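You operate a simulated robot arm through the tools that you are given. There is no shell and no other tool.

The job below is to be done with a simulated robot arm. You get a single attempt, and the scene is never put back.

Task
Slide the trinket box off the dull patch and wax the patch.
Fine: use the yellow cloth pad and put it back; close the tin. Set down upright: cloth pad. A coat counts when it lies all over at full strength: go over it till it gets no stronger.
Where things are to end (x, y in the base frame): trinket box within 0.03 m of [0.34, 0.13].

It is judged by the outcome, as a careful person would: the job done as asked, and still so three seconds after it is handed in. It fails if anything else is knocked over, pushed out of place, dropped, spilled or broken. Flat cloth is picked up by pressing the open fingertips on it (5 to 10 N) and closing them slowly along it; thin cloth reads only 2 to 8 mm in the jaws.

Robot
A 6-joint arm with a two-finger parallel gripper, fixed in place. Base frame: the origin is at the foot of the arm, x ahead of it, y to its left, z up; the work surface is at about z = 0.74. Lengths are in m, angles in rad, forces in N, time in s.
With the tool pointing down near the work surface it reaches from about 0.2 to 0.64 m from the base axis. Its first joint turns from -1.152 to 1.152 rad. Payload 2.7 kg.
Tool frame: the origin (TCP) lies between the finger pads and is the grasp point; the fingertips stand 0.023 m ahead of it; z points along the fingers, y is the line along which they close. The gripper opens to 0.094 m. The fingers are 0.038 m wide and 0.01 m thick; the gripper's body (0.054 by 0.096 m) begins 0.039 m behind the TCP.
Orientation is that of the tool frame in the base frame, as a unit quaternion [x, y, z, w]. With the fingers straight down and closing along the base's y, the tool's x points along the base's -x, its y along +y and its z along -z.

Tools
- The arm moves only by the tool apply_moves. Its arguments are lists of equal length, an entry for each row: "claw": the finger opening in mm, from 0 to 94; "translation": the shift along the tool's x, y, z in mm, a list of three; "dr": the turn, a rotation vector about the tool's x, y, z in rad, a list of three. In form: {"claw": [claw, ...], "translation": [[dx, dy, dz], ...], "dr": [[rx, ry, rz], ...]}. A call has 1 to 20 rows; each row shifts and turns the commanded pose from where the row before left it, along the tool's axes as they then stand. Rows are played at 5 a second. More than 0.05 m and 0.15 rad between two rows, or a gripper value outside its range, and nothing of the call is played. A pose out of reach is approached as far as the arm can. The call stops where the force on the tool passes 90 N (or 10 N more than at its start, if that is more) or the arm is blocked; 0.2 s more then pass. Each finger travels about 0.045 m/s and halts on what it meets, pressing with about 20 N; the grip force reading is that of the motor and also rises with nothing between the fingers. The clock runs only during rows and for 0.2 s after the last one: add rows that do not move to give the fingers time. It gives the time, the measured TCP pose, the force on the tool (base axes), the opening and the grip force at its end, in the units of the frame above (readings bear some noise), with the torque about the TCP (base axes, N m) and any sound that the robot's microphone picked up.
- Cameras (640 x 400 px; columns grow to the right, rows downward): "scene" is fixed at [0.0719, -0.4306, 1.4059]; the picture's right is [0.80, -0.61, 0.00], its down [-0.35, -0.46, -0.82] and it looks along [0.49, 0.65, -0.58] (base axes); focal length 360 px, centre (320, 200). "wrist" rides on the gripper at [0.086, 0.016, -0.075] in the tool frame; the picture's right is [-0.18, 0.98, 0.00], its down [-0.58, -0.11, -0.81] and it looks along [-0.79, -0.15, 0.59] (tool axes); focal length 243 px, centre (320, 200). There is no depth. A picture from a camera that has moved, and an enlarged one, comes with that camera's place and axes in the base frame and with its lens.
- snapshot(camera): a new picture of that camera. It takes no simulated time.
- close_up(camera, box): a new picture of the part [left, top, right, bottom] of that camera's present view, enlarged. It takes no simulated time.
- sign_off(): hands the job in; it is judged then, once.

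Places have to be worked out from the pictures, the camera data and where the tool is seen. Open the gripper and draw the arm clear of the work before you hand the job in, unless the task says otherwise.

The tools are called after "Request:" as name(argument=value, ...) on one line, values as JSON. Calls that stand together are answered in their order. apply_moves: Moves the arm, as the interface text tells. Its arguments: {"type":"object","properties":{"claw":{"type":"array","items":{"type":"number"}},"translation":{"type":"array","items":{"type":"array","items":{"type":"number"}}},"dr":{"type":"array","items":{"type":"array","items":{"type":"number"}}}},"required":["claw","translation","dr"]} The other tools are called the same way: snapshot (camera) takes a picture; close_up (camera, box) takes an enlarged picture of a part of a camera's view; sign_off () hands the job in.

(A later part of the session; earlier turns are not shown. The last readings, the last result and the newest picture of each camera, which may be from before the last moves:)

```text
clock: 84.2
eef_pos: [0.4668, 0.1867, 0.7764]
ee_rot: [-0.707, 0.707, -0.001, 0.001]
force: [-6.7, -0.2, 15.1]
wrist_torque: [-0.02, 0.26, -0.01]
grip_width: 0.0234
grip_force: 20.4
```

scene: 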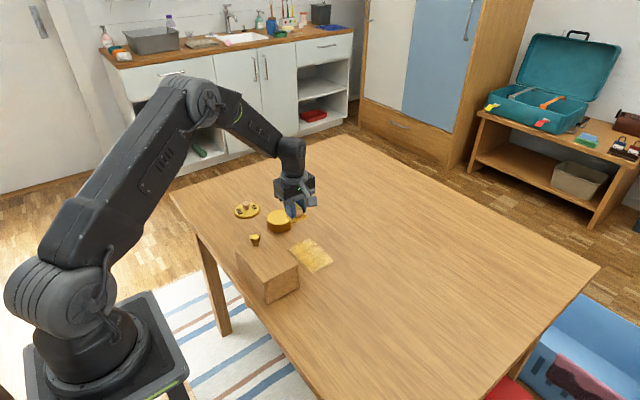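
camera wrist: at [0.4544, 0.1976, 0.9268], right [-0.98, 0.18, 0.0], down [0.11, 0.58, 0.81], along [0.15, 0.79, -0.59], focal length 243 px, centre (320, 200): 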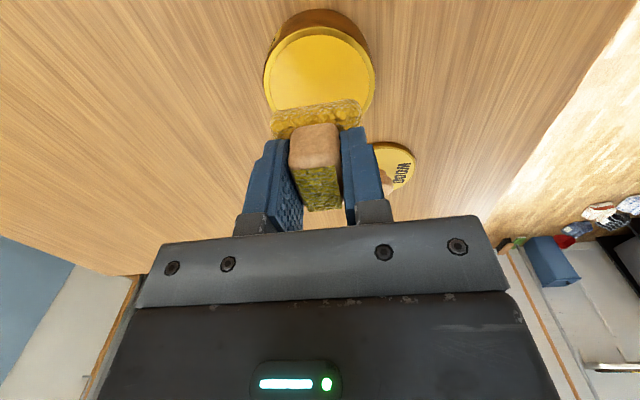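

Now 15 N. I'll stroke -y at x ≈ 0.467, shift to 0.455 and stroke back with a small added press.

Request:
apply_moves(claw=[0, 0, 0, 0, 0, 0, 0, 0, 0, 0, 0, 0, 0, 0], translation=[[10, 0, 0], [10, 0, 0], [10, 0, 0], [10, 0, 0], [10, 0, 0], [10, 0, 0], [10, 0, 0], [10, 0, 0], [10, 0, 0], [10, 0, 0], [10, 0, 0], [8, 0, 0], [0, 6, 0], [0, 6, 0]], dr=[[0, 0, 0], [0, 0, 0], [0, 0, 0], [0, 0, 0], [0, 0, 0], [0, 0, 0], [0, 0, 0], [0, 0, 0], [0, 0, 0], [0, 0, 0], [0, 0, 0], [0, 0, 0], [0, 0, 0], [0, 0, 0]])

Request:
close_up(camera="scene", box=[275, 220, 365, 290])

```text
clock: 87.2
eef_pos: [0.4542, 0.0667, 0.7756]
ee_rot: [-0.706, 0.708, -0.001, 0.001]
force: [10.2, -3.9, 19.1]
wrist_torque: [-0.18, -0.18, 0.05]
grip_width: 0.0231
grip_force: 20.3
```

```text
5.71 times, centred on (320, 255) of scene
camera zoom: at [0.0718, -0.4307, 1.4058], right [0.8, -0.61, 0.0], down [-0.35, -0.46, -0.82], along [0.49, 0.65, -0.58], focal length 2056 px, centre (320, -114)
```

zoom: 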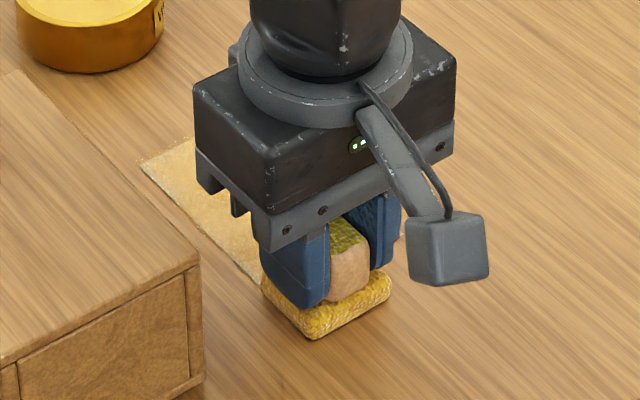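

Request:
apply_moves(claw=[0, 0, 0, 0, 0, 0, 0, 0, 0, 0, 0, 0, 0, 0], translation=[[-10, 0, 0], [-10, 0, 0], [-10, 0, 0], [-10, 0, 0], [-10, 0, 0], [-10, 0, 0], [-10, 0, 0], [-10, 0, 0], [-10, 0, 0], [-10, 0, 0], [-10, 0, 0], [-8, 0, 0], [0, 5, 0], [0, 0, 0]], dr=[[0, 0, 0], [0, 0, 0], [0, 0, 0], [0, 0, 0], [0, 0, 0], [0, 0, 0], [0, 0, 0], [0, 0, 0], [0, 0, 0], [0, 0, 0], [0, 0, 0], [0, 0, 0], [0, 0, 0], [0, 0, 0]])

Request:
close_up(camera="scene", box=[275, 220, 365, 290])

```text
clock: 90.2
eef_pos: [0.451, 0.1867, 0.776]
ee_rot: [-0.707, 0.707, -0.001, 0.005]
force: [10.9, 4.2, 20.9]
wrist_torque: [-0.01, -0.04, 0.01]
grip_width: 0.0235
grip_force: 19.4
```

```text
5.71 times, centred on (320, 255) of scene
camera zoom: at [0.0719, -0.4306, 1.4058], right [0.8, -0.61, 0.0], down [-0.35, -0.46, -0.82], along [0.49, 0.65, -0.58], focal length 2056 px, centre (320, -114)
```

zoom: 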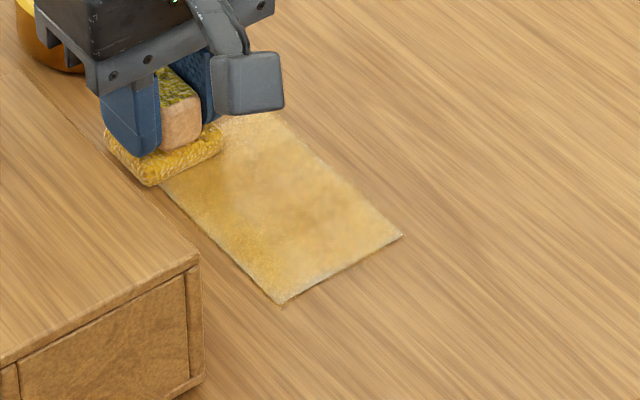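

The tone is deepening and becoming more uniform. I'll stroke -y along the near edge, then rise to inspect with both cameras.

Request:
apply_moves(claw=[0, 0, 0, 0, 0, 0, 0, 0, 0, 0, 0, 0, 0, 0, 0, 0], translation=[[10, 2, 0], [10, 2, 0], [10, 0, 0], [10, 0, 0], [10, 0, 0], [10, 0, 0], [10, 0, 0], [10, 0, 0], [10, 0, 0], [10, 0, 0], [10, 0, 0], [8, 0, 0], [0, 0, -5], [30, 0, -30], [30, -20, -40], [0, 0, 0]], dr=[[0, 0, 0], [0, 0, 0], [0, 0, 0], [0, 0, 0], [0, 0, 0], [0, 0, 0], [0, 0, 0], [0, 0, 0], [0, 0, 0], [0, 0, 0], [0, 0, 0], [0, 0, 0], [0, 0, 0], [0, 0, 0], [0, 0, 0], [0, 0, 0]])

Request:
close_up(camera="scene", box=[275, 220, 365, 290])

Request:
snapshot(camera="wrist")

```text
refused: row 15 steps farther than a row can; nothing moved
```

```text
5.71 times, centred on (320, 255) of scene
camera zoom: at [0.0719, -0.4306, 1.4058], right [0.8, -0.61, 0.0], down [-0.35, -0.46, -0.82], along [0.49, 0.65, -0.58], focal length 2056 px, centre (320, -114)
```

zoom: 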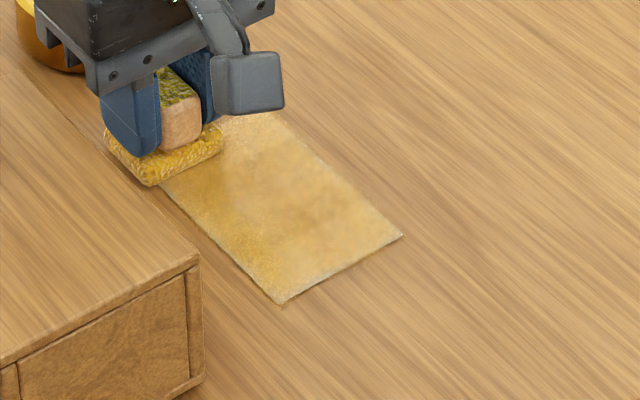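

```text
taken
camera wrist: at [0.4342, 0.0999, 0.8515], right [-0.98, 0.18, -0.01], down [0.1, 0.58, 0.81], along [0.15, 0.8, -0.59], focal length 243 px, centre (320, 200)
```

wrist: 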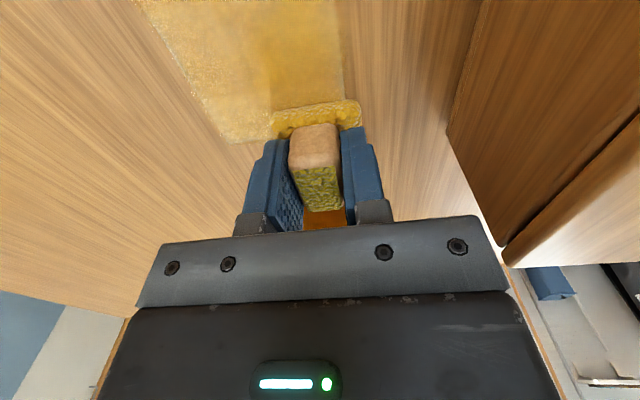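

That call was refused because its last lift row was too long, and nothing moved. I'll repeat the stroke with shorter lift rows.

Request:
apply_moves(claw=[0, 0, 0, 0, 0, 0, 0, 0, 0, 0, 0, 0, 0, 0, 0, 0], translation=[[10, 2, 0], [10, 2, 0], [10, 0, 0], [10, 0, 0], [10, 0, 0], [10, 0, 0], [10, 0, 0], [10, 0, 0], [10, 0, 0], [10, 0, 0], [10, 0, 0], [8, 0, 0], [0, 0, -5], [0, 0, -30], [-30, -10, -30], [-30, -10, -20]], dr=[[0, 0, 0], [0, 0, 0], [0, 0, 0], [0, 0, 0], [0, 0, 0], [0, 0, 0], [0, 0, 0], [0, 0, 0], [0, 0, 0], [0, 0, 0], [0, 0, 0], [0, 0, 0], [0, 0, 0], [0, 0, 0], [0, 0, 0], [0, 0, 0]])

Request:
snapshot(camera="wrist")

Request:
close_up(camera="scene", box=[275, 220, 365, 290])

```text
clock: 93.6
eef_pos: [0.4654, 0.1265, 0.8602]
ee_rot: [-0.706, 0.708, 0.0, 0.001]
force: [-0.2, 1.1, -0.2]
wrist_torque: [0.01, 0.02, -0.02]
grip_width: 0.0232
grip_force: 20.1
```

```text
taken
camera wrist: at [0.45, 0.0397, 0.9364], right [-0.98, 0.18, 0.0], down [0.11, 0.58, 0.81], along [0.15, 0.79, -0.59], focal length 243 px, centre (320, 200)
```

wrist: 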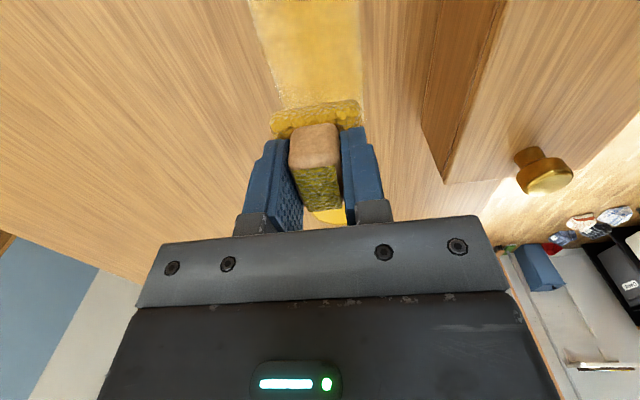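

```text
5.71 times, centred on (320, 255) of scene
camera zoom: at [0.0719, -0.4306, 1.4059], right [0.8, -0.61, 0.0], down [-0.35, -0.46, -0.82], along [0.49, 0.65, -0.58], focal length 2056 px, centre (320, -114)
```

zoom: 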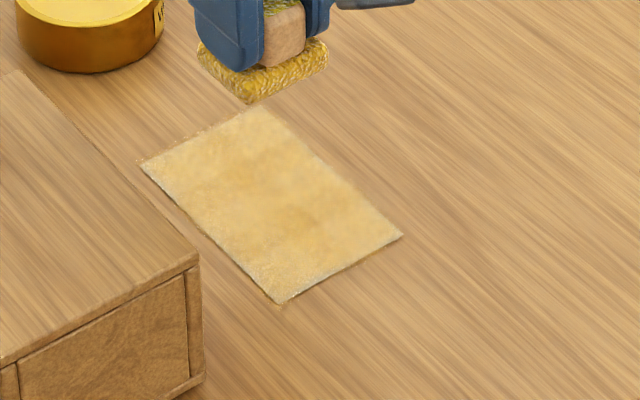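

The patch now looks nearly uniform. I'll zoom in on its edges and corners.

Request:
close_up(camera="scene", box=[292, 234, 336, 274])

Request:
close_up(camera="wrist", box=[230, 0, 390, 110])

```text
10.00 times, centred on (314, 254) of scene
camera zoom: at [0.0719, -0.4306, 1.4059], right [0.8, -0.61, 0.0], down [-0.35, -0.46, -0.82], along [0.49, 0.65, -0.58], focal length 3598 px, centre (380, -340)
```

zoom: 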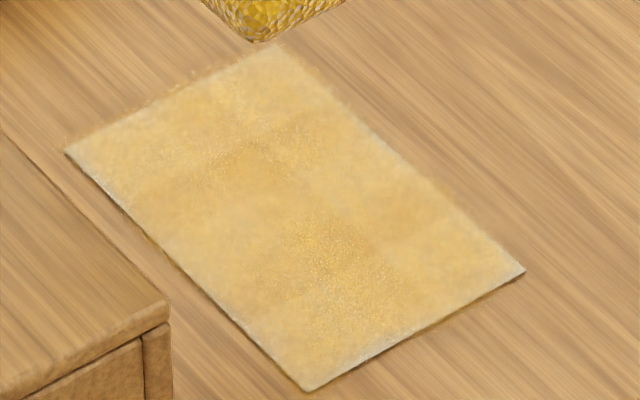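

```text
3.64 times, centred on (310, 55) of wrist
camera zoom: at [0.45, 0.0397, 0.9364], right [-0.98, 0.18, 0.0], down [0.11, 0.58, 0.81], along [0.15, 0.79, -0.59], focal length 882 px, centre (356, 727)
```

zoom: 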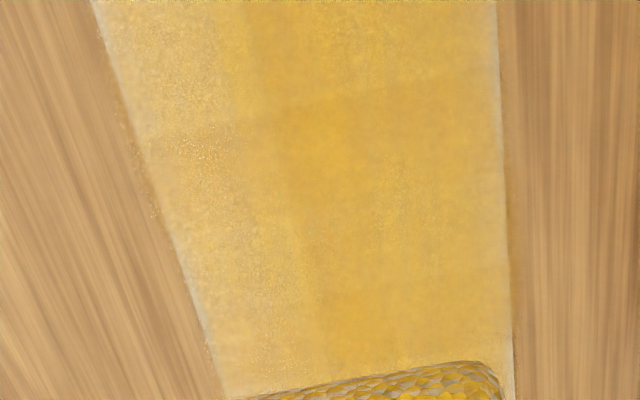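

From the wrist side the middle is a saturated amber, while the +x strip and edges are paler. I'll reload the pad with light contact, then concentrate on the edges.

Request:
apply_moves(claw=[0, 0, 0, 0, 0, 0, 0, 0, 0], translation=[[-39.5, -1.2, 0], [-39.5, -1.2, 0], [-39.5, -1.2, 0], [-39.5, -1.2, 0], [0, 0, 0], [0, 0, 25], [0, 0, 20], [0, 0, 4], [0, 0, 0]], dr=[[0, 0, 0], [0, 0, 0], [0, 0, 0], [0, 0, 0], [0, 0, 0], [0, 0, 0], [0, 0, 0], [0, 0, 0], [0, 0, 0]])

Request:
close_up(camera="scene", box=[245, 170, 335, 250])

Request:
close_up(camera="wrist", box=[220, 0, 420, 140])

```text
clock: 95.6
eef_pos: [0.4713, 0.2849, 0.8105]
ee_rot: [0.707, -0.707, 0.001, -0.001]
force: [0.5, 0.0, -0.5]
wrist_torque: [0.03, -0.01, 0.02]
grip_width: 0.0233
grip_force: 19.9
```

```text
5.00 times, centred on (290, 210) of scene
camera zoom: at [0.0719, -0.4306, 1.4059], right [0.8, -0.61, 0.0], down [-0.35, -0.46, -0.82], along [0.49, 0.65, -0.58], focal length 1799 px, centre (470, 150)
```

zoom: 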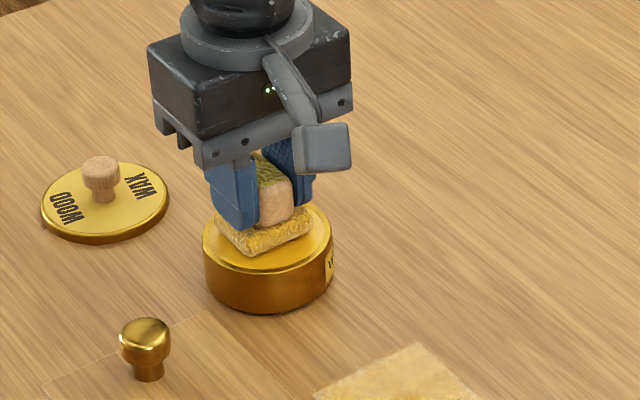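

```text
2.86 times, centred on (320, 70) of wrist
camera zoom: at [0.4542, 0.198, 0.886], right [-0.98, 0.18, 0.0], down [0.11, 0.58, 0.81], along [0.15, 0.79, -0.59], focal length 693 px, centre (320, 571)
```

zoom: 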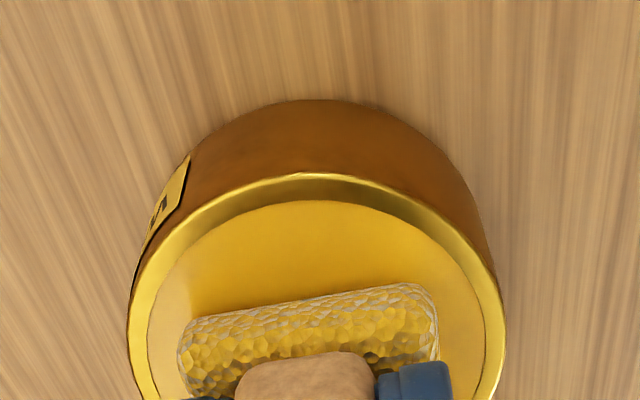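

Request:
apply_moves(claw=[0, 0, 0, 0], translation=[[0, 0, 1], [0, 0, 1], [0, 0, 1], [0, 0, 0]], dr=[[0, 0, 0], [0, 0, 0], [0, 0, 0], [0, 0, 0]])

```text
clock: 96.6
eef_pos: [0.471, 0.2849, 0.8087]
ee_rot: [0.708, -0.707, 0.001, -0.001]
force: [-1.5, -0.2, 5.6]
wrist_torque: [-0.07, 0.1, 0.0]
grip_width: 0.0233
grip_force: 20.0
```

Request:
apply_moves(claw=[0, 0, 0, 0, 0, 0, 0, 0, 0, 0, 0, 0], translation=[[0, 0, 0.6], [0, 0, 0], [0, 0, 0], [0, 0, -3], [0, 0, -10], [0, 0, -25], [0, 0, -5], [27, -6, 0], [27, -6, 0], [27, -6, 0], [20, -6, 0], [0, 0, 0]], dr=[[0, 0, 0], [0, 0, 0], [0, 0, 0], [0, 0, 0], [0, 0, 0], [0, 0, 0], [0, 0, 0], [0, 0, 0], [0, 0, 0], [0, 0, 0], [0, 0, 0], [0, 0, 0]])

Request:
snapshot(camera="wrist")

Request:
close_up(camera="scene", box=[260, 180, 360, 280])

```text
clock: 99.2
eef_pos: [0.4958, 0.1834, 0.8515]
ee_rot: [-0.707, 0.707, -0.001, 0.0]
force: [0.4, 0.0, -0.3]
wrist_torque: [-0.03, 0.01, 0.02]
grip_width: 0.0233
grip_force: 19.8
```

```text
taken
camera wrist: at [0.4792, 0.0966, 0.9266], right [-0.98, 0.18, 0.0], down [0.11, 0.58, 0.81], along [0.15, 0.79, -0.59], focal length 243 px, centre (320, 200)
```

wrist: 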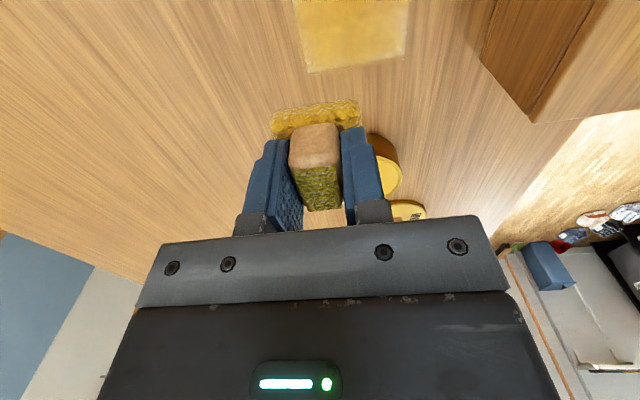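

```text
4.00 times, centred on (310, 230) of scene
camera zoom: at [0.0719, -0.4306, 1.4059], right [0.8, -0.61, 0.0], down [-0.35, -0.46, -0.82], along [0.49, 0.65, -0.58], focal length 1439 px, centre (360, 80)
```

zoom: 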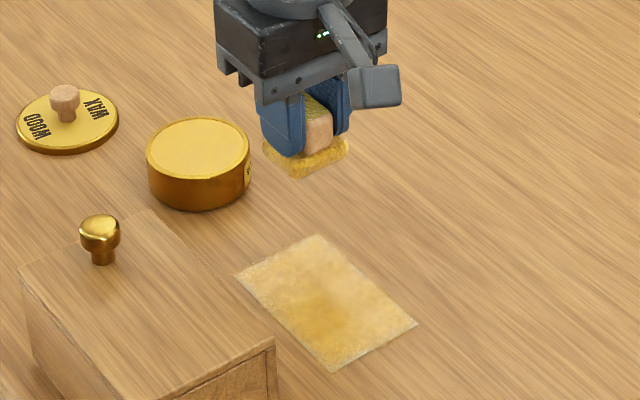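

The middle and -y parts are amber, while the +y end and +x strip are still paler. I'll lower at the +x/+y corner and work those areas.

Request:
apply_moves(claw=[0, 0, 0, 0, 0, 0, 0], translation=[[0, 0, 35], [0, 0, 30], [0, 0, 7], [0, 0, 1.5], [0, 0, 1], [0, 0, 0.7], [0, 0, 0]], dr=[[0, 0, 0], [0, 0, 0], [0, 0, 0], [0, 0, 0], [0, 0, 0], [0, 0, 0], [0, 0, 0]])

```text
clock: 100.8
eef_pos: [0.4949, 0.1851, 0.7765]
ee_rot: [-0.707, 0.707, -0.001, 0.001]
force: [-3.7, 0.5, 11.4]
wrist_torque: [-0.04, 0.19, 0.04]
grip_width: 0.0233
grip_force: 19.8
```

11 N of contact. Now I'll raster across x (0.507 to 0.440) starting at the +y end and stepping 10 mm in -y.

Request:
apply_moves(claw=[0, 0, 0, 0, 0, 0, 0, 0, 0, 0, 0, 0, 0, 0, 0], translation=[[0, -11, 0], [0, 11.2, 0], [0, 11.2, 0], [0, 11.2, 0], [0, 11.2, 0], [0, 11.2, 0], [0, 11.2, 0], [10, 0, 0], [0, -11.2, 0], [0, -11.2, 0], [0, -11.2, 0], [0, -11.2, 0], [0, -11.2, 0], [0, -11.2, 0], [10, 0, 0]], dr=[[0, 0, 0], [0, 0, 0], [0, 0, 0], [0, 0, 0], [0, 0, 0], [0, 0, 0], [0, 0, 0], [0, 0, 0], [0, 0, 0], [0, 0, 0], [0, 0, 0], [0, 0, 0], [0, 0, 0], [0, 0, 0], [0, 0, 0]])

Request:
close_up(camera="scene", box=[275, 210, 365, 280])

```text
clock: 104.0
eef_pos: [0.5071, 0.1642, 0.7762]
ee_rot: [-0.707, 0.708, -0.001, 0.003]
force: [2.1, 6.2, 10.8]
wrist_torque: [0.15, 0.04, -0.04]
grip_width: 0.0234
grip_force: 19.7
```

```text
5.71 times, centred on (320, 245) of scene
camera zoom: at [0.0718, -0.4305, 1.4059], right [0.8, -0.61, 0.0], down [-0.35, -0.46, -0.82], along [0.49, 0.65, -0.58], focal length 2056 px, centre (320, -57)
```

zoom: 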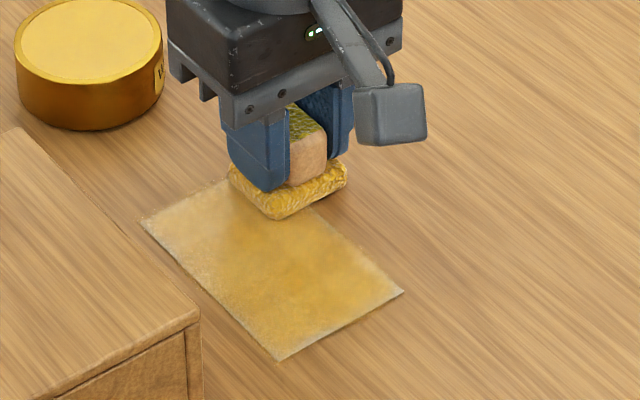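

Steady at 11 N. I'll continue the cross raster down the patch.

Request:
apply_moves(claw=[0, 0, 0, 0, 0, 0, 0, 0, 0, 0, 0, 0, 0, 0, 0, 0, 0, 0, 0, 0], translation=[[0, 11.2, 0], [0, 11.2, 0], [0, 11.2, 0], [0, 11.2, 0], [0, 11.2, 0], [0, 11.2, 0], [10, 0, 0], [0, -11.2, 0], [0, -11.2, 0], [0, -11.2, 0], [0, -11.2, 0], [0, -11.2, 0], [0, -11.2, 0], [10, 0, 0], [0, 11.2, 0], [0, 11.2, 0], [0, 11.2, 0], [0, 11.2, 0], [0, 11.2, 0], [0, 11.2, 0]], dr=[[0, 0, 0], [0, 0, 0], [0, 0, 0], [0, 0, 0], [0, 0, 0], [0, 0, 0], [0, 0, 0], [0, 0, 0], [0, 0, 0], [0, 0, 0], [0, 0, 0], [0, 0, 0], [0, 0, 0], [0, 0, 0], [0, 0, 0], [0, 0, 0], [0, 0, 0], [0, 0, 0], [0, 0, 0], [0, 0, 0]])

Request:
close_up(camera="scene", box=[275, 210, 365, 280])

```text
clock: 108.2
eef_pos: [0.4391, 0.1442, 0.7776]
ee_rot: [0.708, -0.707, 0.001, -0.002]
force: [8.5, 0.3, 16.0]
wrist_torque: [-0.04, -0.04, 0.03]
grip_width: 0.0232
grip_force: 19.7
```

```text
5.71 times, centred on (320, 245) of scene
camera zoom: at [0.0719, -0.4306, 1.4058], right [0.8, -0.61, 0.0], down [-0.35, -0.46, -0.82], along [0.49, 0.65, -0.58], focal length 2056 px, centre (320, -57)
```

zoom: 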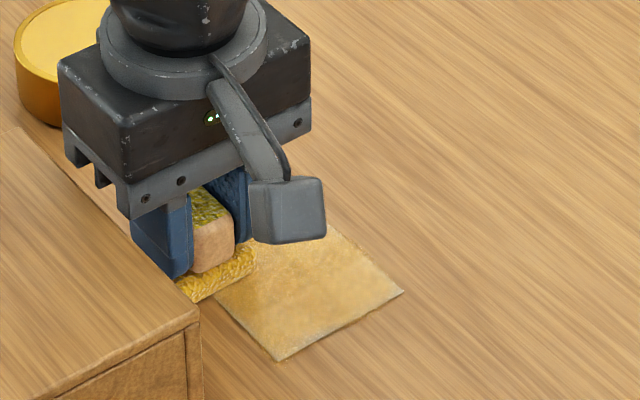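

Request:
apply_moves(claw=[0, 0, 0, 0, 0, 0, 0, 0, 0, 0, 0, 0, 0, 0, 0], translation=[[10, 0, 0], [0, -11.2, 0], [0, -11.2, 0], [0, -11.2, 0], [0, -11.2, 0], [0, -11.2, 0], [0, -11.2, 0], [10, 0, 0], [0, 11, 0], [0, 11, 0], [0, 11, 0], [0, 11, 0], [0, 11, 0], [0, 11, 0], [10, 0, 0]], dr=[[0, 0, 0], [0, 0, 0], [0, 0, 0], [0, 0, 0], [0, 0, 0], [0, 0, 0], [0, 0, 0], [0, 0, 0], [0, 0, 0], [0, 0, 0], [0, 0, 0], [0, 0, 0], [0, 0, 0], [0, 0, 0], [0, 0, 0]])

```text
clock: 111.4
eef_pos: [0.4396, 0.1167, 0.7757]
ee_rot: [0.707, -0.707, 0.002, -0.003]
force: [-0.7, 14.3, 26.9]
wrist_torque: [0.44, 0.19, -0.08]
grip_width: 0.0234
grip_force: 20.1
```

Force rose to 27 N, so I'll ease off 0.7 mm and continue toward the -y end.

Request:
apply_moves(claw=[0, 0, 0, 0, 0, 0, 0, 0, 0, 0, 0, 0, 0, 0, 0], translation=[[0, 0, -0.7], [0, -11.2, 0], [0, -11.2, 0], [0, -11.2, 0], [0, -11.2, 0], [0, -11.2, 0], [0, -11.2, 0], [10, 0, 0], [0, 11, 0], [0, 11, 0], [0, 11, 0], [0, 11, 0], [0, 11, 0], [0, 11, 0], [10, 0, 0]], dr=[[0, 0, 0], [0, 0, 0], [0, 0, 0], [0, 0, 0], [0, 0, 0], [0, 0, 0], [0, 0, 0], [0, 0, 0], [0, 0, 0], [0, 0, 0], [0, 0, 0], [0, 0, 0], [0, 0, 0], [0, 0, 0], [0, 0, 0]])

Request:
close_up(camera="scene", box=[275, 210, 365, 280])

```text
clock: 114.6
eef_pos: [0.4399, 0.0943, 0.7772]
ee_rot: [-0.707, 0.707, 0.0, 0.0]
force: [-0.7, 6.3, 11.4]
wrist_torque: [0.23, 0.06, 0.02]
grip_width: 0.0234
grip_force: 19.9
```

```text
5.71 times, centred on (320, 245) of scene
camera zoom: at [0.0717, -0.4304, 1.4059], right [0.8, -0.61, 0.0], down [-0.35, -0.46, -0.82], along [0.49, 0.65, -0.58], focal length 2056 px, centre (320, -57)
```

zoom: 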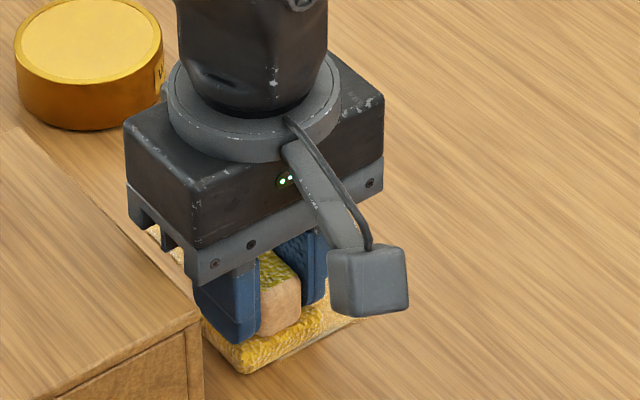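

Request:
apply_moves(claw=[0, 0, 0, 0, 0, 0, 0, 0, 0, 0, 0, 0, 0, 0, 0, 0, 0, 0, 0, 0], translation=[[0, -11.2, 0], [0, -11.2, 0], [0, -11.2, 0], [0, -11.2, 0], [0, -11.2, 0], [0, -11.2, 0], [10, 0, 0], [0, 11, 0], [0, 11, 0], [0, 11, 0], [0, 11, 0], [0, 11, 0], [0, 11, 0], [10, 0, 0], [0, -11.2, 0], [0, -11.2, 0], [0, -11.2, 0], [0, -11.2, 0], [0, -11.2, 0], [0, -11.2, 0]], dr=[[0, 0, 0], [0, 0, 0], [0, 0, 0], [0, 0, 0], [0, 0, 0], [0, 0, 0], [0, 0, 0], [0, 0, 0], [0, 0, 0], [0, 0, 0], [0, 0, 0], [0, 0, 0], [0, 0, 0], [0, 0, 0], [0, 0, 0], [0, 0, 0], [0, 0, 0], [0, 0, 0], [0, 0, 0], [0, 0, 0]])

Request:
close_up(camera="scene", box=[275, 210, 365, 280])

```text
clock: 118.8
eef_pos: [0.5089, 0.0745, 0.777]
ee_rot: [-0.707, 0.707, -0.001, 0.0]
force: [-0.4, -0.1, -1.0]
wrist_torque: [0.02, -0.02, 0.03]
grip_width: 0.0235
grip_force: 20.3
```

```text
5.71 times, centred on (320, 245) of scene
camera zoom: at [0.0719, -0.4306, 1.4059], right [0.8, -0.61, 0.0], down [-0.35, -0.46, -0.82], along [0.49, 0.65, -0.58], focal length 2056 px, centre (320, -57)
```

zoom: 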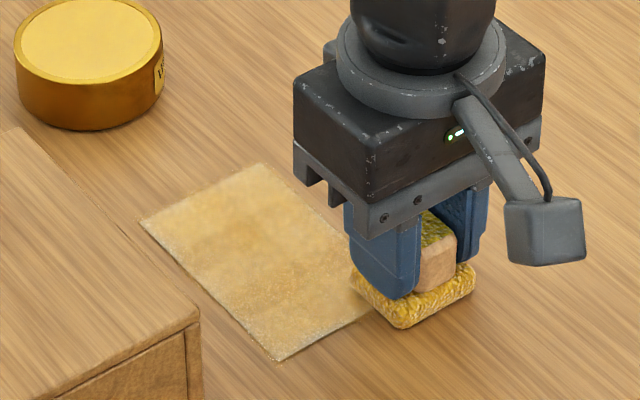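

Contact faded at this corner. I'll press back to about 12 N and then stroke the +x edge along +y.

Request:
apply_moves(claw=[0, 0, 0, 0], translation=[[-3, 4, 0.7], [0, 0, 0.5], [0, 0, 0], [0, 0, 0]], dr=[[0, 0, 0], [0, 0, 0], [0, 0, 0], [0, 0, 0]])

```text
clock: 119.8
eef_pos: [0.5052, 0.0778, 0.7774]
ee_rot: [0.707, -0.707, 0.001, -0.001]
force: [1.5, -3.2, 7.0]
wrist_torque: [-0.12, 0.05, 0.0]
grip_width: 0.0234
grip_force: 19.8
```

Request:
apply_moves(claw=[0, 0, 0, 0, 0, 0, 0, 0, 0, 0, 0, 0, 0, 0], translation=[[0, 10.8, 0.4], [0, 10.8, 0], [0, 10.8, 0], [0, 10.8, 0], [0, 10.8, 0], [0, 10.8, 0], [-8, 0, 0], [0, -10.8, 0], [0, -10.8, 0], [0, -10.8, 0], [0, -10.8, 0], [0, -10.8, 0], [0, -10.8, 0], [0, 0, 0]], dr=[[0, 0, 0], [0, 0, 0], [0, 0, 0], [0, 0, 0], [0, 0, 0], [0, 0, 0], [0, 0, 0], [0, 0, 0], [0, 0, 0], [0, 0, 0], [0, 0, 0], [0, 0, 0], [0, 0, 0], [0, 0, 0]])

Request:
close_up(camera="scene", box=[275, 210, 365, 280])

```text
clock: 122.8
eef_pos: [0.5069, 0.0863, 0.7759]
ee_rot: [0.707, -0.707, 0.001, -0.003]
force: [-12.9, -0.2, 31.9]
wrist_torque: [-0.03, 0.49, 0.01]
grip_width: 0.0232
grip_force: 20.2
```

```text
5.71 times, centred on (320, 245) of scene
camera zoom: at [0.0712, -0.4306, 1.4059], right [0.8, -0.61, 0.0], down [-0.35, -0.46, -0.82], along [0.49, 0.65, -0.58], focal length 2056 px, centre (320, -57)
```

zoom: 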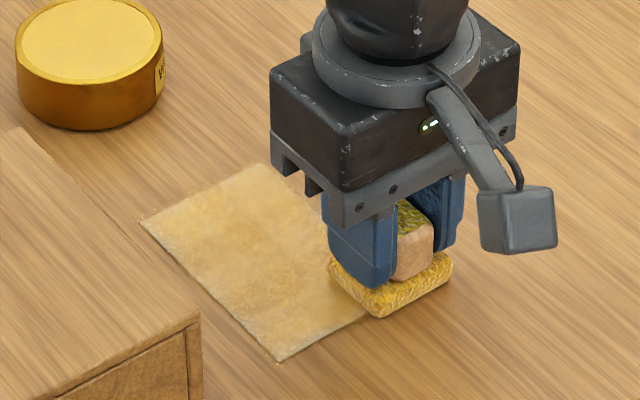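

Force is now 32 N, so I'll ease 1 mm and run strokes along y at x ≈ 0.505 and then 0.49.

Request:
apply_moves(claw=[0, 0, 0, 0, 0, 0, 0, 0, 0, 0, 0, 0, 0], translation=[[0, 2, -1], [-10, 0, 0], [-10, 0, 0], [-10, 0, 0], [-10, 0, 0], [-10, 0, 0], [-10, 0, 0], [-10, 0, 0], [-10, 0, 0], [-10, 0, 0], [-8, 0, 0], [0, 8, 0], [0, 7, 0]], dr=[[0, 0, 0], [0, 0, 0], [0, 0, 0], [0, 0, 0], [0, 0, 0], [0, 0, 0], [0, 0, 0], [0, 0, 0], [0, 0, 0], [0, 0, 0], [0, 0, 0], [0, 0, 0], [0, 0, 0]])

Request:
close_up(camera="scene", box=[275, 210, 365, 280])

```text
clock: 125.6
eef_pos: [0.4892, 0.1843, 0.7764]
ee_rot: [-0.707, 0.707, -0.001, 0.004]
force: [9.0, 1.5, 18.5]
wrist_torque: [-0.03, -0.03, 0.0]
grip_width: 0.0234
grip_force: 19.8
```

```text
5.71 times, centred on (320, 245) of scene
camera zoom: at [0.0718, -0.4306, 1.4058], right [0.8, -0.61, 0.0], down [-0.35, -0.46, -0.82], along [0.49, 0.65, -0.58], focal length 2056 px, centre (320, -57)
```

zoom: 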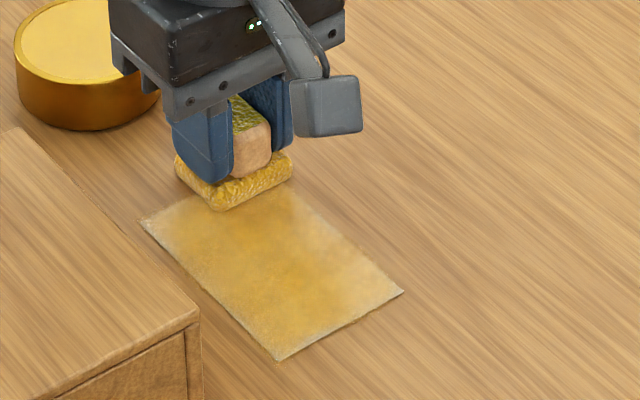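

The coat looks fuller, with the corners still a little pale. I'll continue strokes along y at x ≈ 0.489, then 0.474.

Request:
apply_moves(claw=[0, 0, 0, 0, 0, 0, 0, 0, 0, 0, 0, 0, 0, 0, 0], translation=[[10, 0, 0], [10, 0, 0], [10, 0, 0], [10, 0, 0], [10, 0, 0], [10, 0, 0], [10, 0, 0], [10, 0, 0], [10, 0, 0], [10, 0, 0], [10, 0, 0], [8, 0, 0], [0, 8, 0], [0, 7, 0], [0, 0, 0]], dr=[[0, 0, 0], [0, 0, 0], [0, 0, 0], [0, 0, 0], [0, 0, 0], [0, 0, 0], [0, 0, 0], [0, 0, 0], [0, 0, 0], [0, 0, 0], [0, 0, 0], [0, 0, 0], [0, 0, 0], [0, 0, 0], [0, 0, 0]])

```text
clock: 128.8
eef_pos: [0.4722, 0.0648, 0.7748]
ee_rot: [-0.707, 0.708, 0.0, 0.0]
force: [5.9, -3.2, 10.6]
wrist_torque: [-0.13, -0.11, 0.03]
grip_width: 0.0233
grip_force: 19.8
```

Request:
apply_moves(claw=[0, 0, 0, 0, 0, 0, 0, 0, 0, 0, 0, 0, 0, 0, 0], translation=[[-10, 0, 0.3], [-10, 0, 0], [-10, 0, 0], [-10, 0, 0], [-10, 0, 0], [-10, 0, 0], [-10, 0, 0], [-10, 0, 0], [-10, 0, 0], [-10, 0, 0], [-10, 0, 0], [-10, 0, 0], [0, 8, 0], [0, 7, 0], [0, 0, 0]], dr=[[0, 0, 0], [0, 0, 0], [0, 0, 0], [0, 0, 0], [0, 0, 0], [0, 0, 0], [0, 0, 0], [0, 0, 0], [0, 0, 0], [0, 0, 0], [0, 0, 0], [0, 0, 0], [0, 0, 0], [0, 0, 0], [0, 0, 0]])

Request:
close_up(camera="scene", box=[275, 210, 365, 280])

```text
clock: 132.0
eef_pos: [0.4596, 0.1873, 0.7758]
ee_rot: [-0.707, 0.707, -0.001, 0.004]
force: [9.0, 4.1, 19.9]
wrist_torque: [0.07, -0.07, -0.02]
grip_width: 0.0236
grip_force: 19.9
```

```text
5.71 times, centred on (320, 245) of scene
camera zoom: at [0.0718, -0.4306, 1.4059], right [0.8, -0.61, 0.0], down [-0.35, -0.46, -0.82], along [0.49, 0.65, -0.58], focal length 2056 px, centre (320, -57)
```

zoom: 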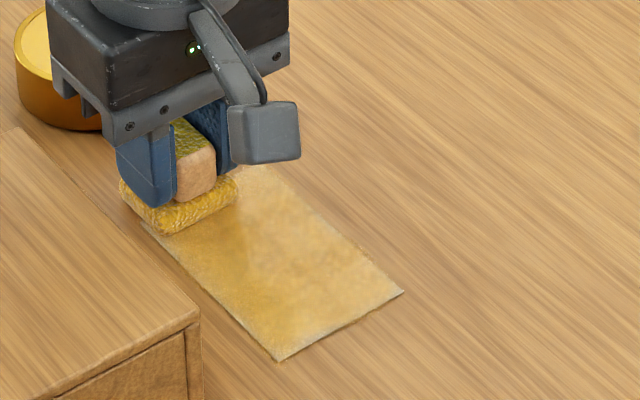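

Request:
apply_moves(claw=[0, 0, 0, 0, 0, 0, 0, 0, 0, 0, 0, 0, 0, 0, 0], translation=[[10, 0, 0], [10, 0, 0], [10, 0, 0], [10, 0, 0], [10, 0, 0], [10, 0, 0], [10, 0, 0], [10, 0, 0], [10, 0, 0], [10, 0, 0], [10, 0, 0], [10, 0, 0], [0, 8, 0], [0, 8, 0], [0, 0, 0]], dr=[[0, 0, 0], [0, 0, 0], [0, 0, 0], [0, 0, 0], [0, 0, 0], [0, 0, 0], [0, 0, 0], [0, 0, 0], [0, 0, 0], [0, 0, 0], [0, 0, 0], [0, 0, 0], [0, 0, 0], [0, 0, 0], [0, 0, 0]])

Request:
close_up(camera="scene", box=[275, 210, 365, 280])

```text
clock: 135.2
eef_pos: [0.4433, 0.065, 0.7768]
ee_rot: [-0.706, 0.708, -0.002, 0.002]
force: [9.0, -4.6, 18.7]
wrist_torque: [-0.2, -0.09, 0.08]
grip_width: 0.0235
grip_force: 20.3
```

```text
5.71 times, centred on (320, 245) of scene
camera zoom: at [0.0718, -0.4307, 1.4058], right [0.8, -0.61, 0.0], down [-0.35, -0.46, -0.82], along [0.49, 0.65, -0.58], focal length 2056 px, centre (320, -57)
```

zoom: 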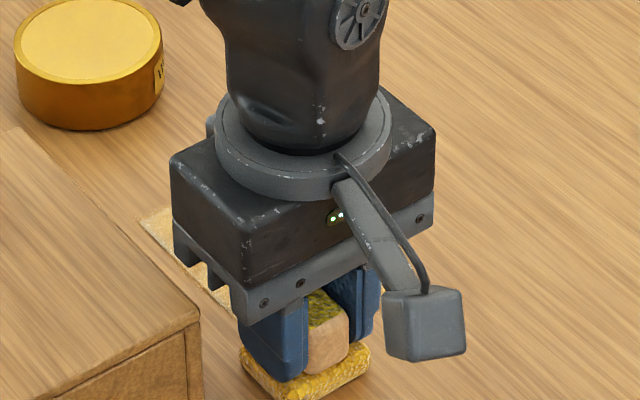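

Request:
apply_moves(claw=[0, 0, 0, 0, 0, 0, 0, 0, 0, 0, 0, 0, 0, 0, 0, 0, 0, 0, 0], translation=[[-10, 0, 0], [-10, 0, 0], [-10, 0, 0], [-10, 0, 0], [-10, 0, 0], [-10, 0, 0], [-10, 0, 0], [-10, 0, 0], [-10, 0, 0], [-10, 0, 0], [-10, 0, 0], [-10, 0, 0], [0, 0, -5], [0, 0, -35], [0, 0, -40], [0, -20, -40], [0, 0, -40], [0, 0, -20], [0, 0, 0]], dr=[[0, 0, 0], [0, 0, 0], [0, 0, 0], [0, 0, 0], [0, 0, 0], [0, 0, 0], [0, 0, 0], [0, 0, 0], [0, 0, 0], [0, 0, 0], [0, 0, 0], [0, 0, 0], [0, 0, 0], [0, 0, 0], [0, 0, 0], [0, 0, 0], [0, 0, 0], [0, 0, 0], [0, 0, 0]])

Request:
snapshot(camera="wrist")

Request:
close_up(camera="scene", box=[285, 230, 345, 278])

```text
clock: 139.2
eef_pos: [0.4616, 0.1842, 0.9558]
ee_rot: [0.707, -0.707, 0.0, -0.001]
force: [-0.5, 0.1, -0.2]
wrist_torque: [0.02, 0.02, 0.0]
grip_width: 0.0235
grip_force: 20.3
```

```text
taken
camera wrist: at [0.4444, 0.097, 1.0322], right [-0.98, 0.18, 0.0], down [0.11, 0.58, 0.81], along [0.15, 0.79, -0.59], focal length 243 px, centre (320, 200)
```

wrist: 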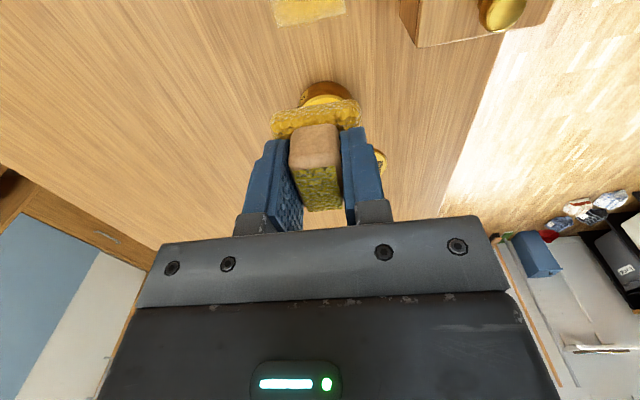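

```text
8.33 times, centred on (315, 254) of scene
camera zoom: at [0.0719, -0.4306, 1.4059], right [0.8, -0.61, 0.0], down [-0.35, -0.46, -0.82], along [0.49, 0.65, -0.58], focal length 2998 px, centre (362, -250)
```

zoom: 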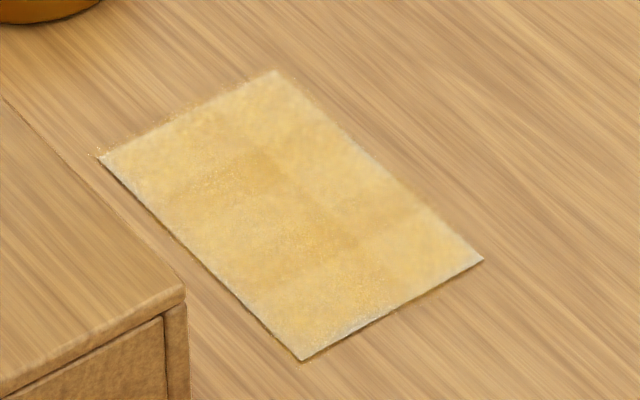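

I'll shift back toward -y to get a full wrist view of the patch.

Request:
apply_moves(claw=[0, 0, 0, 0], translation=[[45, 0, 0], [45, 0, 0], [20, 0, 0], [0, 0, 0]], dr=[[0, 0, 0], [0, 0, 0], [0, 0, 0], [0, 0, 0]])

Request:
close_up(camera="wrist", box=[230, 0, 400, 120])

Request:
close_up(camera="scene", box=[285, 230, 345, 278])

```text
clock: 140.2
eef_pos: [0.4623, 0.073, 0.9557]
ee_rot: [-0.707, 0.707, 0.0, 0.001]
force: [0.0, 0.5, -0.3]
wrist_torque: [0.01, 0.03, -0.03]
grip_width: 0.023
grip_force: 20.1
```

```text
3.33 times, centred on (315, 60) of wrist
camera zoom: at [0.4453, -0.0143, 1.0314], right [-0.98, 0.18, 0.0], down [0.11, 0.58, 0.81], along [0.15, 0.79, -0.59], focal length 809 px, centre (337, 667)
```

zoom: 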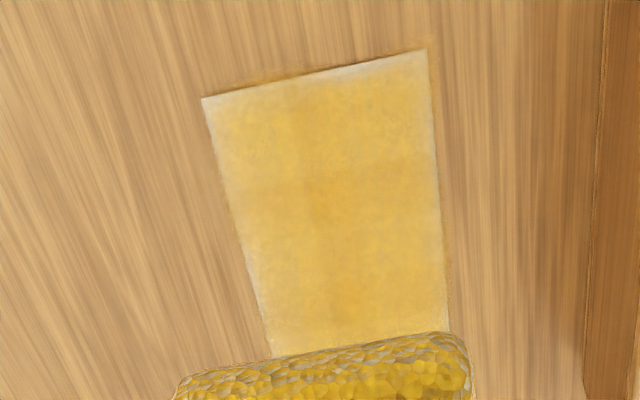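

```text
8.33 times, centred on (315, 254) of scene
camera zoom: at [0.0719, -0.4306, 1.4059], right [0.8, -0.61, 0.0], down [-0.35, -0.46, -0.82], along [0.49, 0.65, -0.58], focal length 2998 px, centre (362, -250)
```

zoom: 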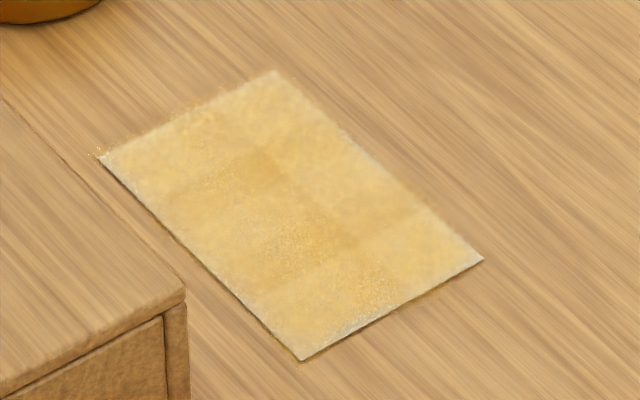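

The coat covers everything, with faint tonal variation and a thin paler rim. I'll look at finer detail to see whether any area is still weaker.

Request:
close_up(camera="scene", box=[294, 236, 320, 258])

Request:
close_up(camera="scene", box=[308, 250, 336, 274])

Request:
close_up(camera="wrist", box=[280, 10, 350, 60])

```text
16.00 times, centred on (307, 247) of scene
camera zoom: at [0.0719, -0.4306, 1.4059], right [0.8, -0.61, 0.0], down [-0.35, -0.46, -0.82], along [0.49, 0.65, -0.58], focal length 5757 px, centre (528, -552)
```

zoom: 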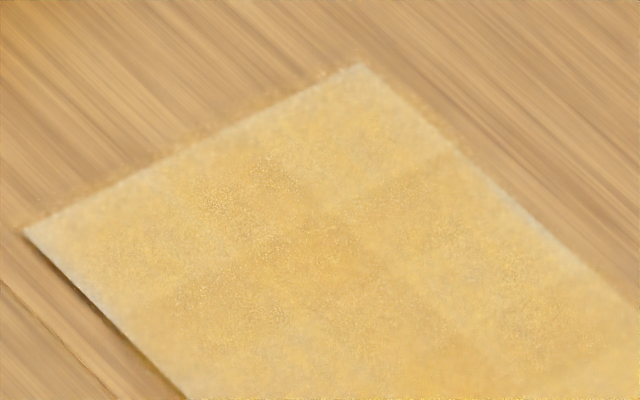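

```text
16.00 times, centred on (322, 262) of scene
camera zoom: at [0.0719, -0.4306, 1.4059], right [0.8, -0.61, 0.0], down [-0.35, -0.46, -0.82], along [0.49, 0.65, -0.58], focal length 5757 px, centre (288, -792)
```

zoom: 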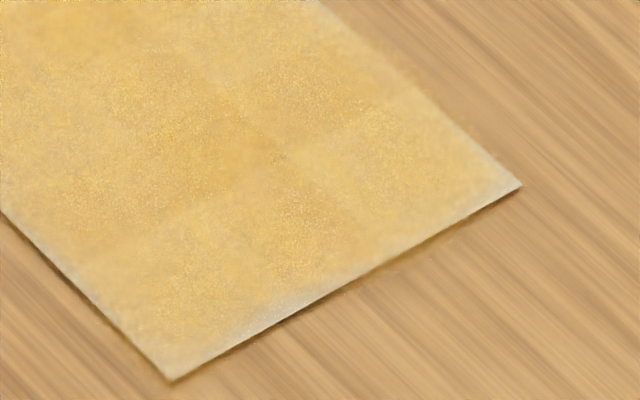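

```text
8.00 times, centred on (315, 35) of wrist
camera zoom: at [0.4453, -0.0143, 1.0314], right [-0.98, 0.18, 0.0], down [0.11, 0.58, 0.81], along [0.15, 0.79, -0.59], focal length 1941 px, centre (360, 1520)
```

zoom: 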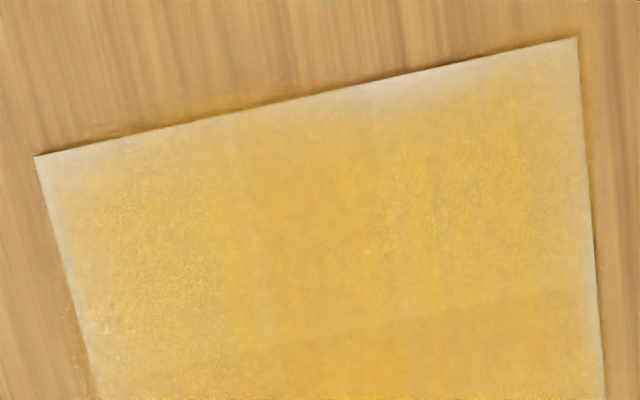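

The outer band still looks slightly paler than the inner area, so the edges need more. I'll reload the pad once more and then work the perimeter.

Request:
apply_moves(claw=[0, 0, 0, 0, 0, 0, 0, 0, 0, 0, 0, 0], translation=[[-42.3, -1.6, 0], [-42.3, -1.6, 0], [-42.3, -1.6, 0], [-42.3, -1.6, 0], [-42.3, -1.6, 0], [0, 0, 0], [0, 0, 45], [0, 0, 45], [0, 0, 35], [0, 0, 16], [0, 0, 4], [0, 0, 0]], dr=[[0, 0, 0], [0, 0, 0], [0, 0, 0], [0, 0, 0], [0, 0, 0], [0, 0, 0], [0, 0, 0], [0, 0, 0], [0, 0, 0], [0, 0, 0], [0, 0, 0], [0, 0, 0]])

Request:
close_up(camera="wrist", box=[220, 0, 420, 140])

```text
clock: 142.8
eef_pos: [0.4708, 0.2878, 0.8085]
ee_rot: [-0.707, 0.708, 0.0, 0.0]
force: [1.0, -0.7, -0.2]
wrist_torque: [0.0, 0.0, 0.01]
grip_width: 0.0231
grip_force: 19.5
```

```text
2.86 times, centred on (320, 70) of wrist
camera zoom: at [0.4543, 0.2004, 0.8849], right [-0.98, 0.18, 0.0], down [0.11, 0.58, 0.81], along [0.15, 0.79, -0.59], focal length 693 px, centre (320, 571)
```

zoom: 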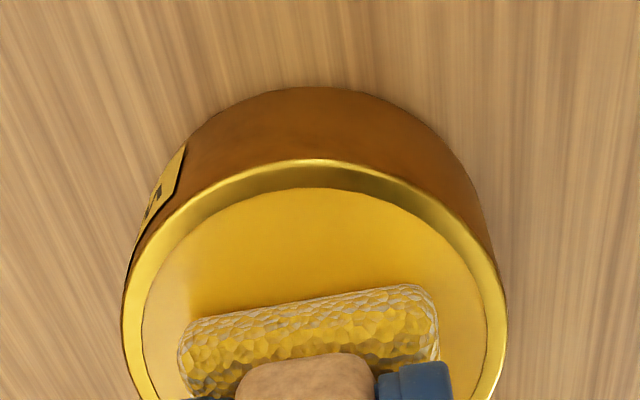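

I'm about 3 mm too far in +y, so I'll correct that and lower gently to contact.

Request:
apply_moves(claw=[0, 0, 0, 0, 0], translation=[[3, 0, 0], [0, 0, 1], [0, 0, 1], [0, 0, 0.5], [0, 0, 0]], dr=[[0, 0, 0], [0, 0, 0], [0, 0, 0], [0, 0, 0], [0, 0, 0]])

```text
clock: 144.0
eef_pos: [0.4698, 0.2842, 0.8099]
ee_rot: [-0.707, 0.708, 0.0, 0.002]
force: [-1.4, -1.3, 9.0]
wrist_torque: [-0.04, 0.15, 0.01]
grip_width: 0.0233
grip_force: 19.7
```

Contact is 9 N, so the pad is reloaded. I'll lift and go to the +x/+y corner of the patch at (0.505, 0.185).

Request:
apply_moves(claw=[0, 0, 0, 0, 0, 0, 0, 0, 0, 0, 0, 0, 0, 0], translation=[[0, 0, -3], [0, 0, -10], [0, 0, -25], [0, 0, -5], [25, -9, 0], [25, -9, 0], [25, -9, 0], [24.5, -8, 0], [0, 0, 35], [0, 0, 30], [0, 0, 7], [0, 0, 1.5], [0, 0, 1], [0, 0, 0]], dr=[[0, 0, 0], [0, 0, 0], [0, 0, 0], [0, 0, 0], [0, 0, 0], [0, 0, 0], [0, 0, 0], [0, 0, 0], [0, 0, 0], [0, 0, 0], [0, 0, 0], [0, 0, 0], [0, 0, 0], [0, 0, 0]])

```text
clock: 147.0
eef_pos: [0.5049, 0.1842, 0.777]
ee_rot: [0.708, -0.707, 0.001, -0.001]
force: [-0.6, 0.0, 0.8]
wrist_torque: [-0.01, 0.06, 0.01]
grip_width: 0.0233
grip_force: 20.5
```

Request:
apply_moves(claw=[0, 0, 0, 0, 0, 0, 0, 0, 0, 0, 0, 0, 0, 0], translation=[[0, 0, 1.1], [9.6, 0, 0], [9.6, 0, 0], [9.6, 0, 0], [9.6, 0, 0], [9.6, 0, 0], [9.6, 0, 0], [9.6, 0, 0], [9.6, 0, 0], [9.6, 0, 0], [9.6, 0, 0], [9.6, 0, 0], [9.6, 0, 0], [0, 0, 0]], dr=[[0, 0, 0], [0, 0, 0], [0, 0, 0], [0, 0, 0], [0, 0, 0], [0, 0, 0], [0, 0, 0], [0, 0, 0], [0, 0, 0], [0, 0, 0], [0, 0, 0], [0, 0, 0], [0, 0, 0], [0, 0, 0]])

Request:
close_up(camera="scene", box=[275, 210, 365, 280])

```text
clock: 150.0
eef_pos: [0.5054, 0.07, 0.7772]
ee_rot: [-0.707, 0.707, -0.002, 0.001]
force: [1.0, 9.5, 20.8]
wrist_torque: [0.3, 0.04, 0.0]
grip_width: 0.0233
grip_force: 19.4
```

```text
5.71 times, centred on (320, 245) of scene
camera zoom: at [0.0716, -0.4304, 1.4059], right [0.8, -0.61, 0.0], down [-0.35, -0.46, -0.82], along [0.49, 0.65, -0.58], focal length 2056 px, centre (320, -57)
```

zoom: 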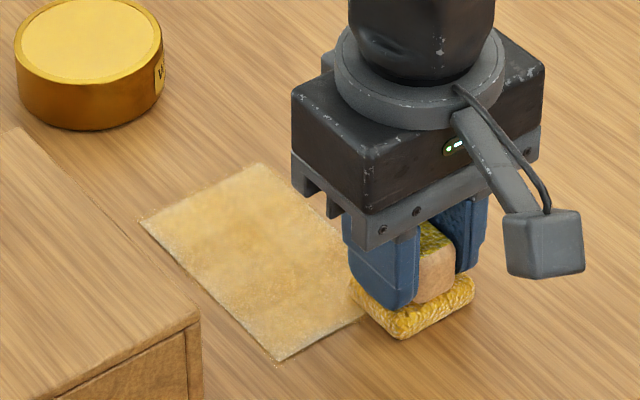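

20 N. Now I'll stroke across the -y end, toward -x and back.

Request:
apply_moves(claw=[0, 0, 0, 0, 0, 0, 0, 0, 0, 0, 0, 0, 0, 0, 0], translation=[[0, 10.7, -0.3], [0, 10.7, 0], [0, 10.7, 0], [0, 10.7, 0], [0, 10.7, 0], [0, 10.7, 0], [-8, 0, 0], [0, -10.7, 0], [0, -10.7, 0], [0, -10.7, 0], [0, -10.7, 0], [0, -10.7, 0], [0, -10.7, 0], [-8, 0, 0], [0, 0, 0]], dr=[[0, 0, 0], [0, 0, 0], [0, 0, 0], [0, 0, 0], [0, 0, 0], [0, 0, 0], [0, 0, 0], [0, 0, 0], [0, 0, 0], [0, 0, 0], [0, 0, 0], [0, 0, 0], [0, 0, 0], [0, 0, 0], [0, 0, 0]])

```text
clock: 153.2
eef_pos: [0.507, 0.0851, 0.7755]
ee_rot: [-0.707, 0.707, -0.001, 0.002]
force: [3.6, -8.2, 15.2]
wrist_torque: [-0.29, -0.01, 0.06]
grip_width: 0.0231
grip_force: 19.7
```

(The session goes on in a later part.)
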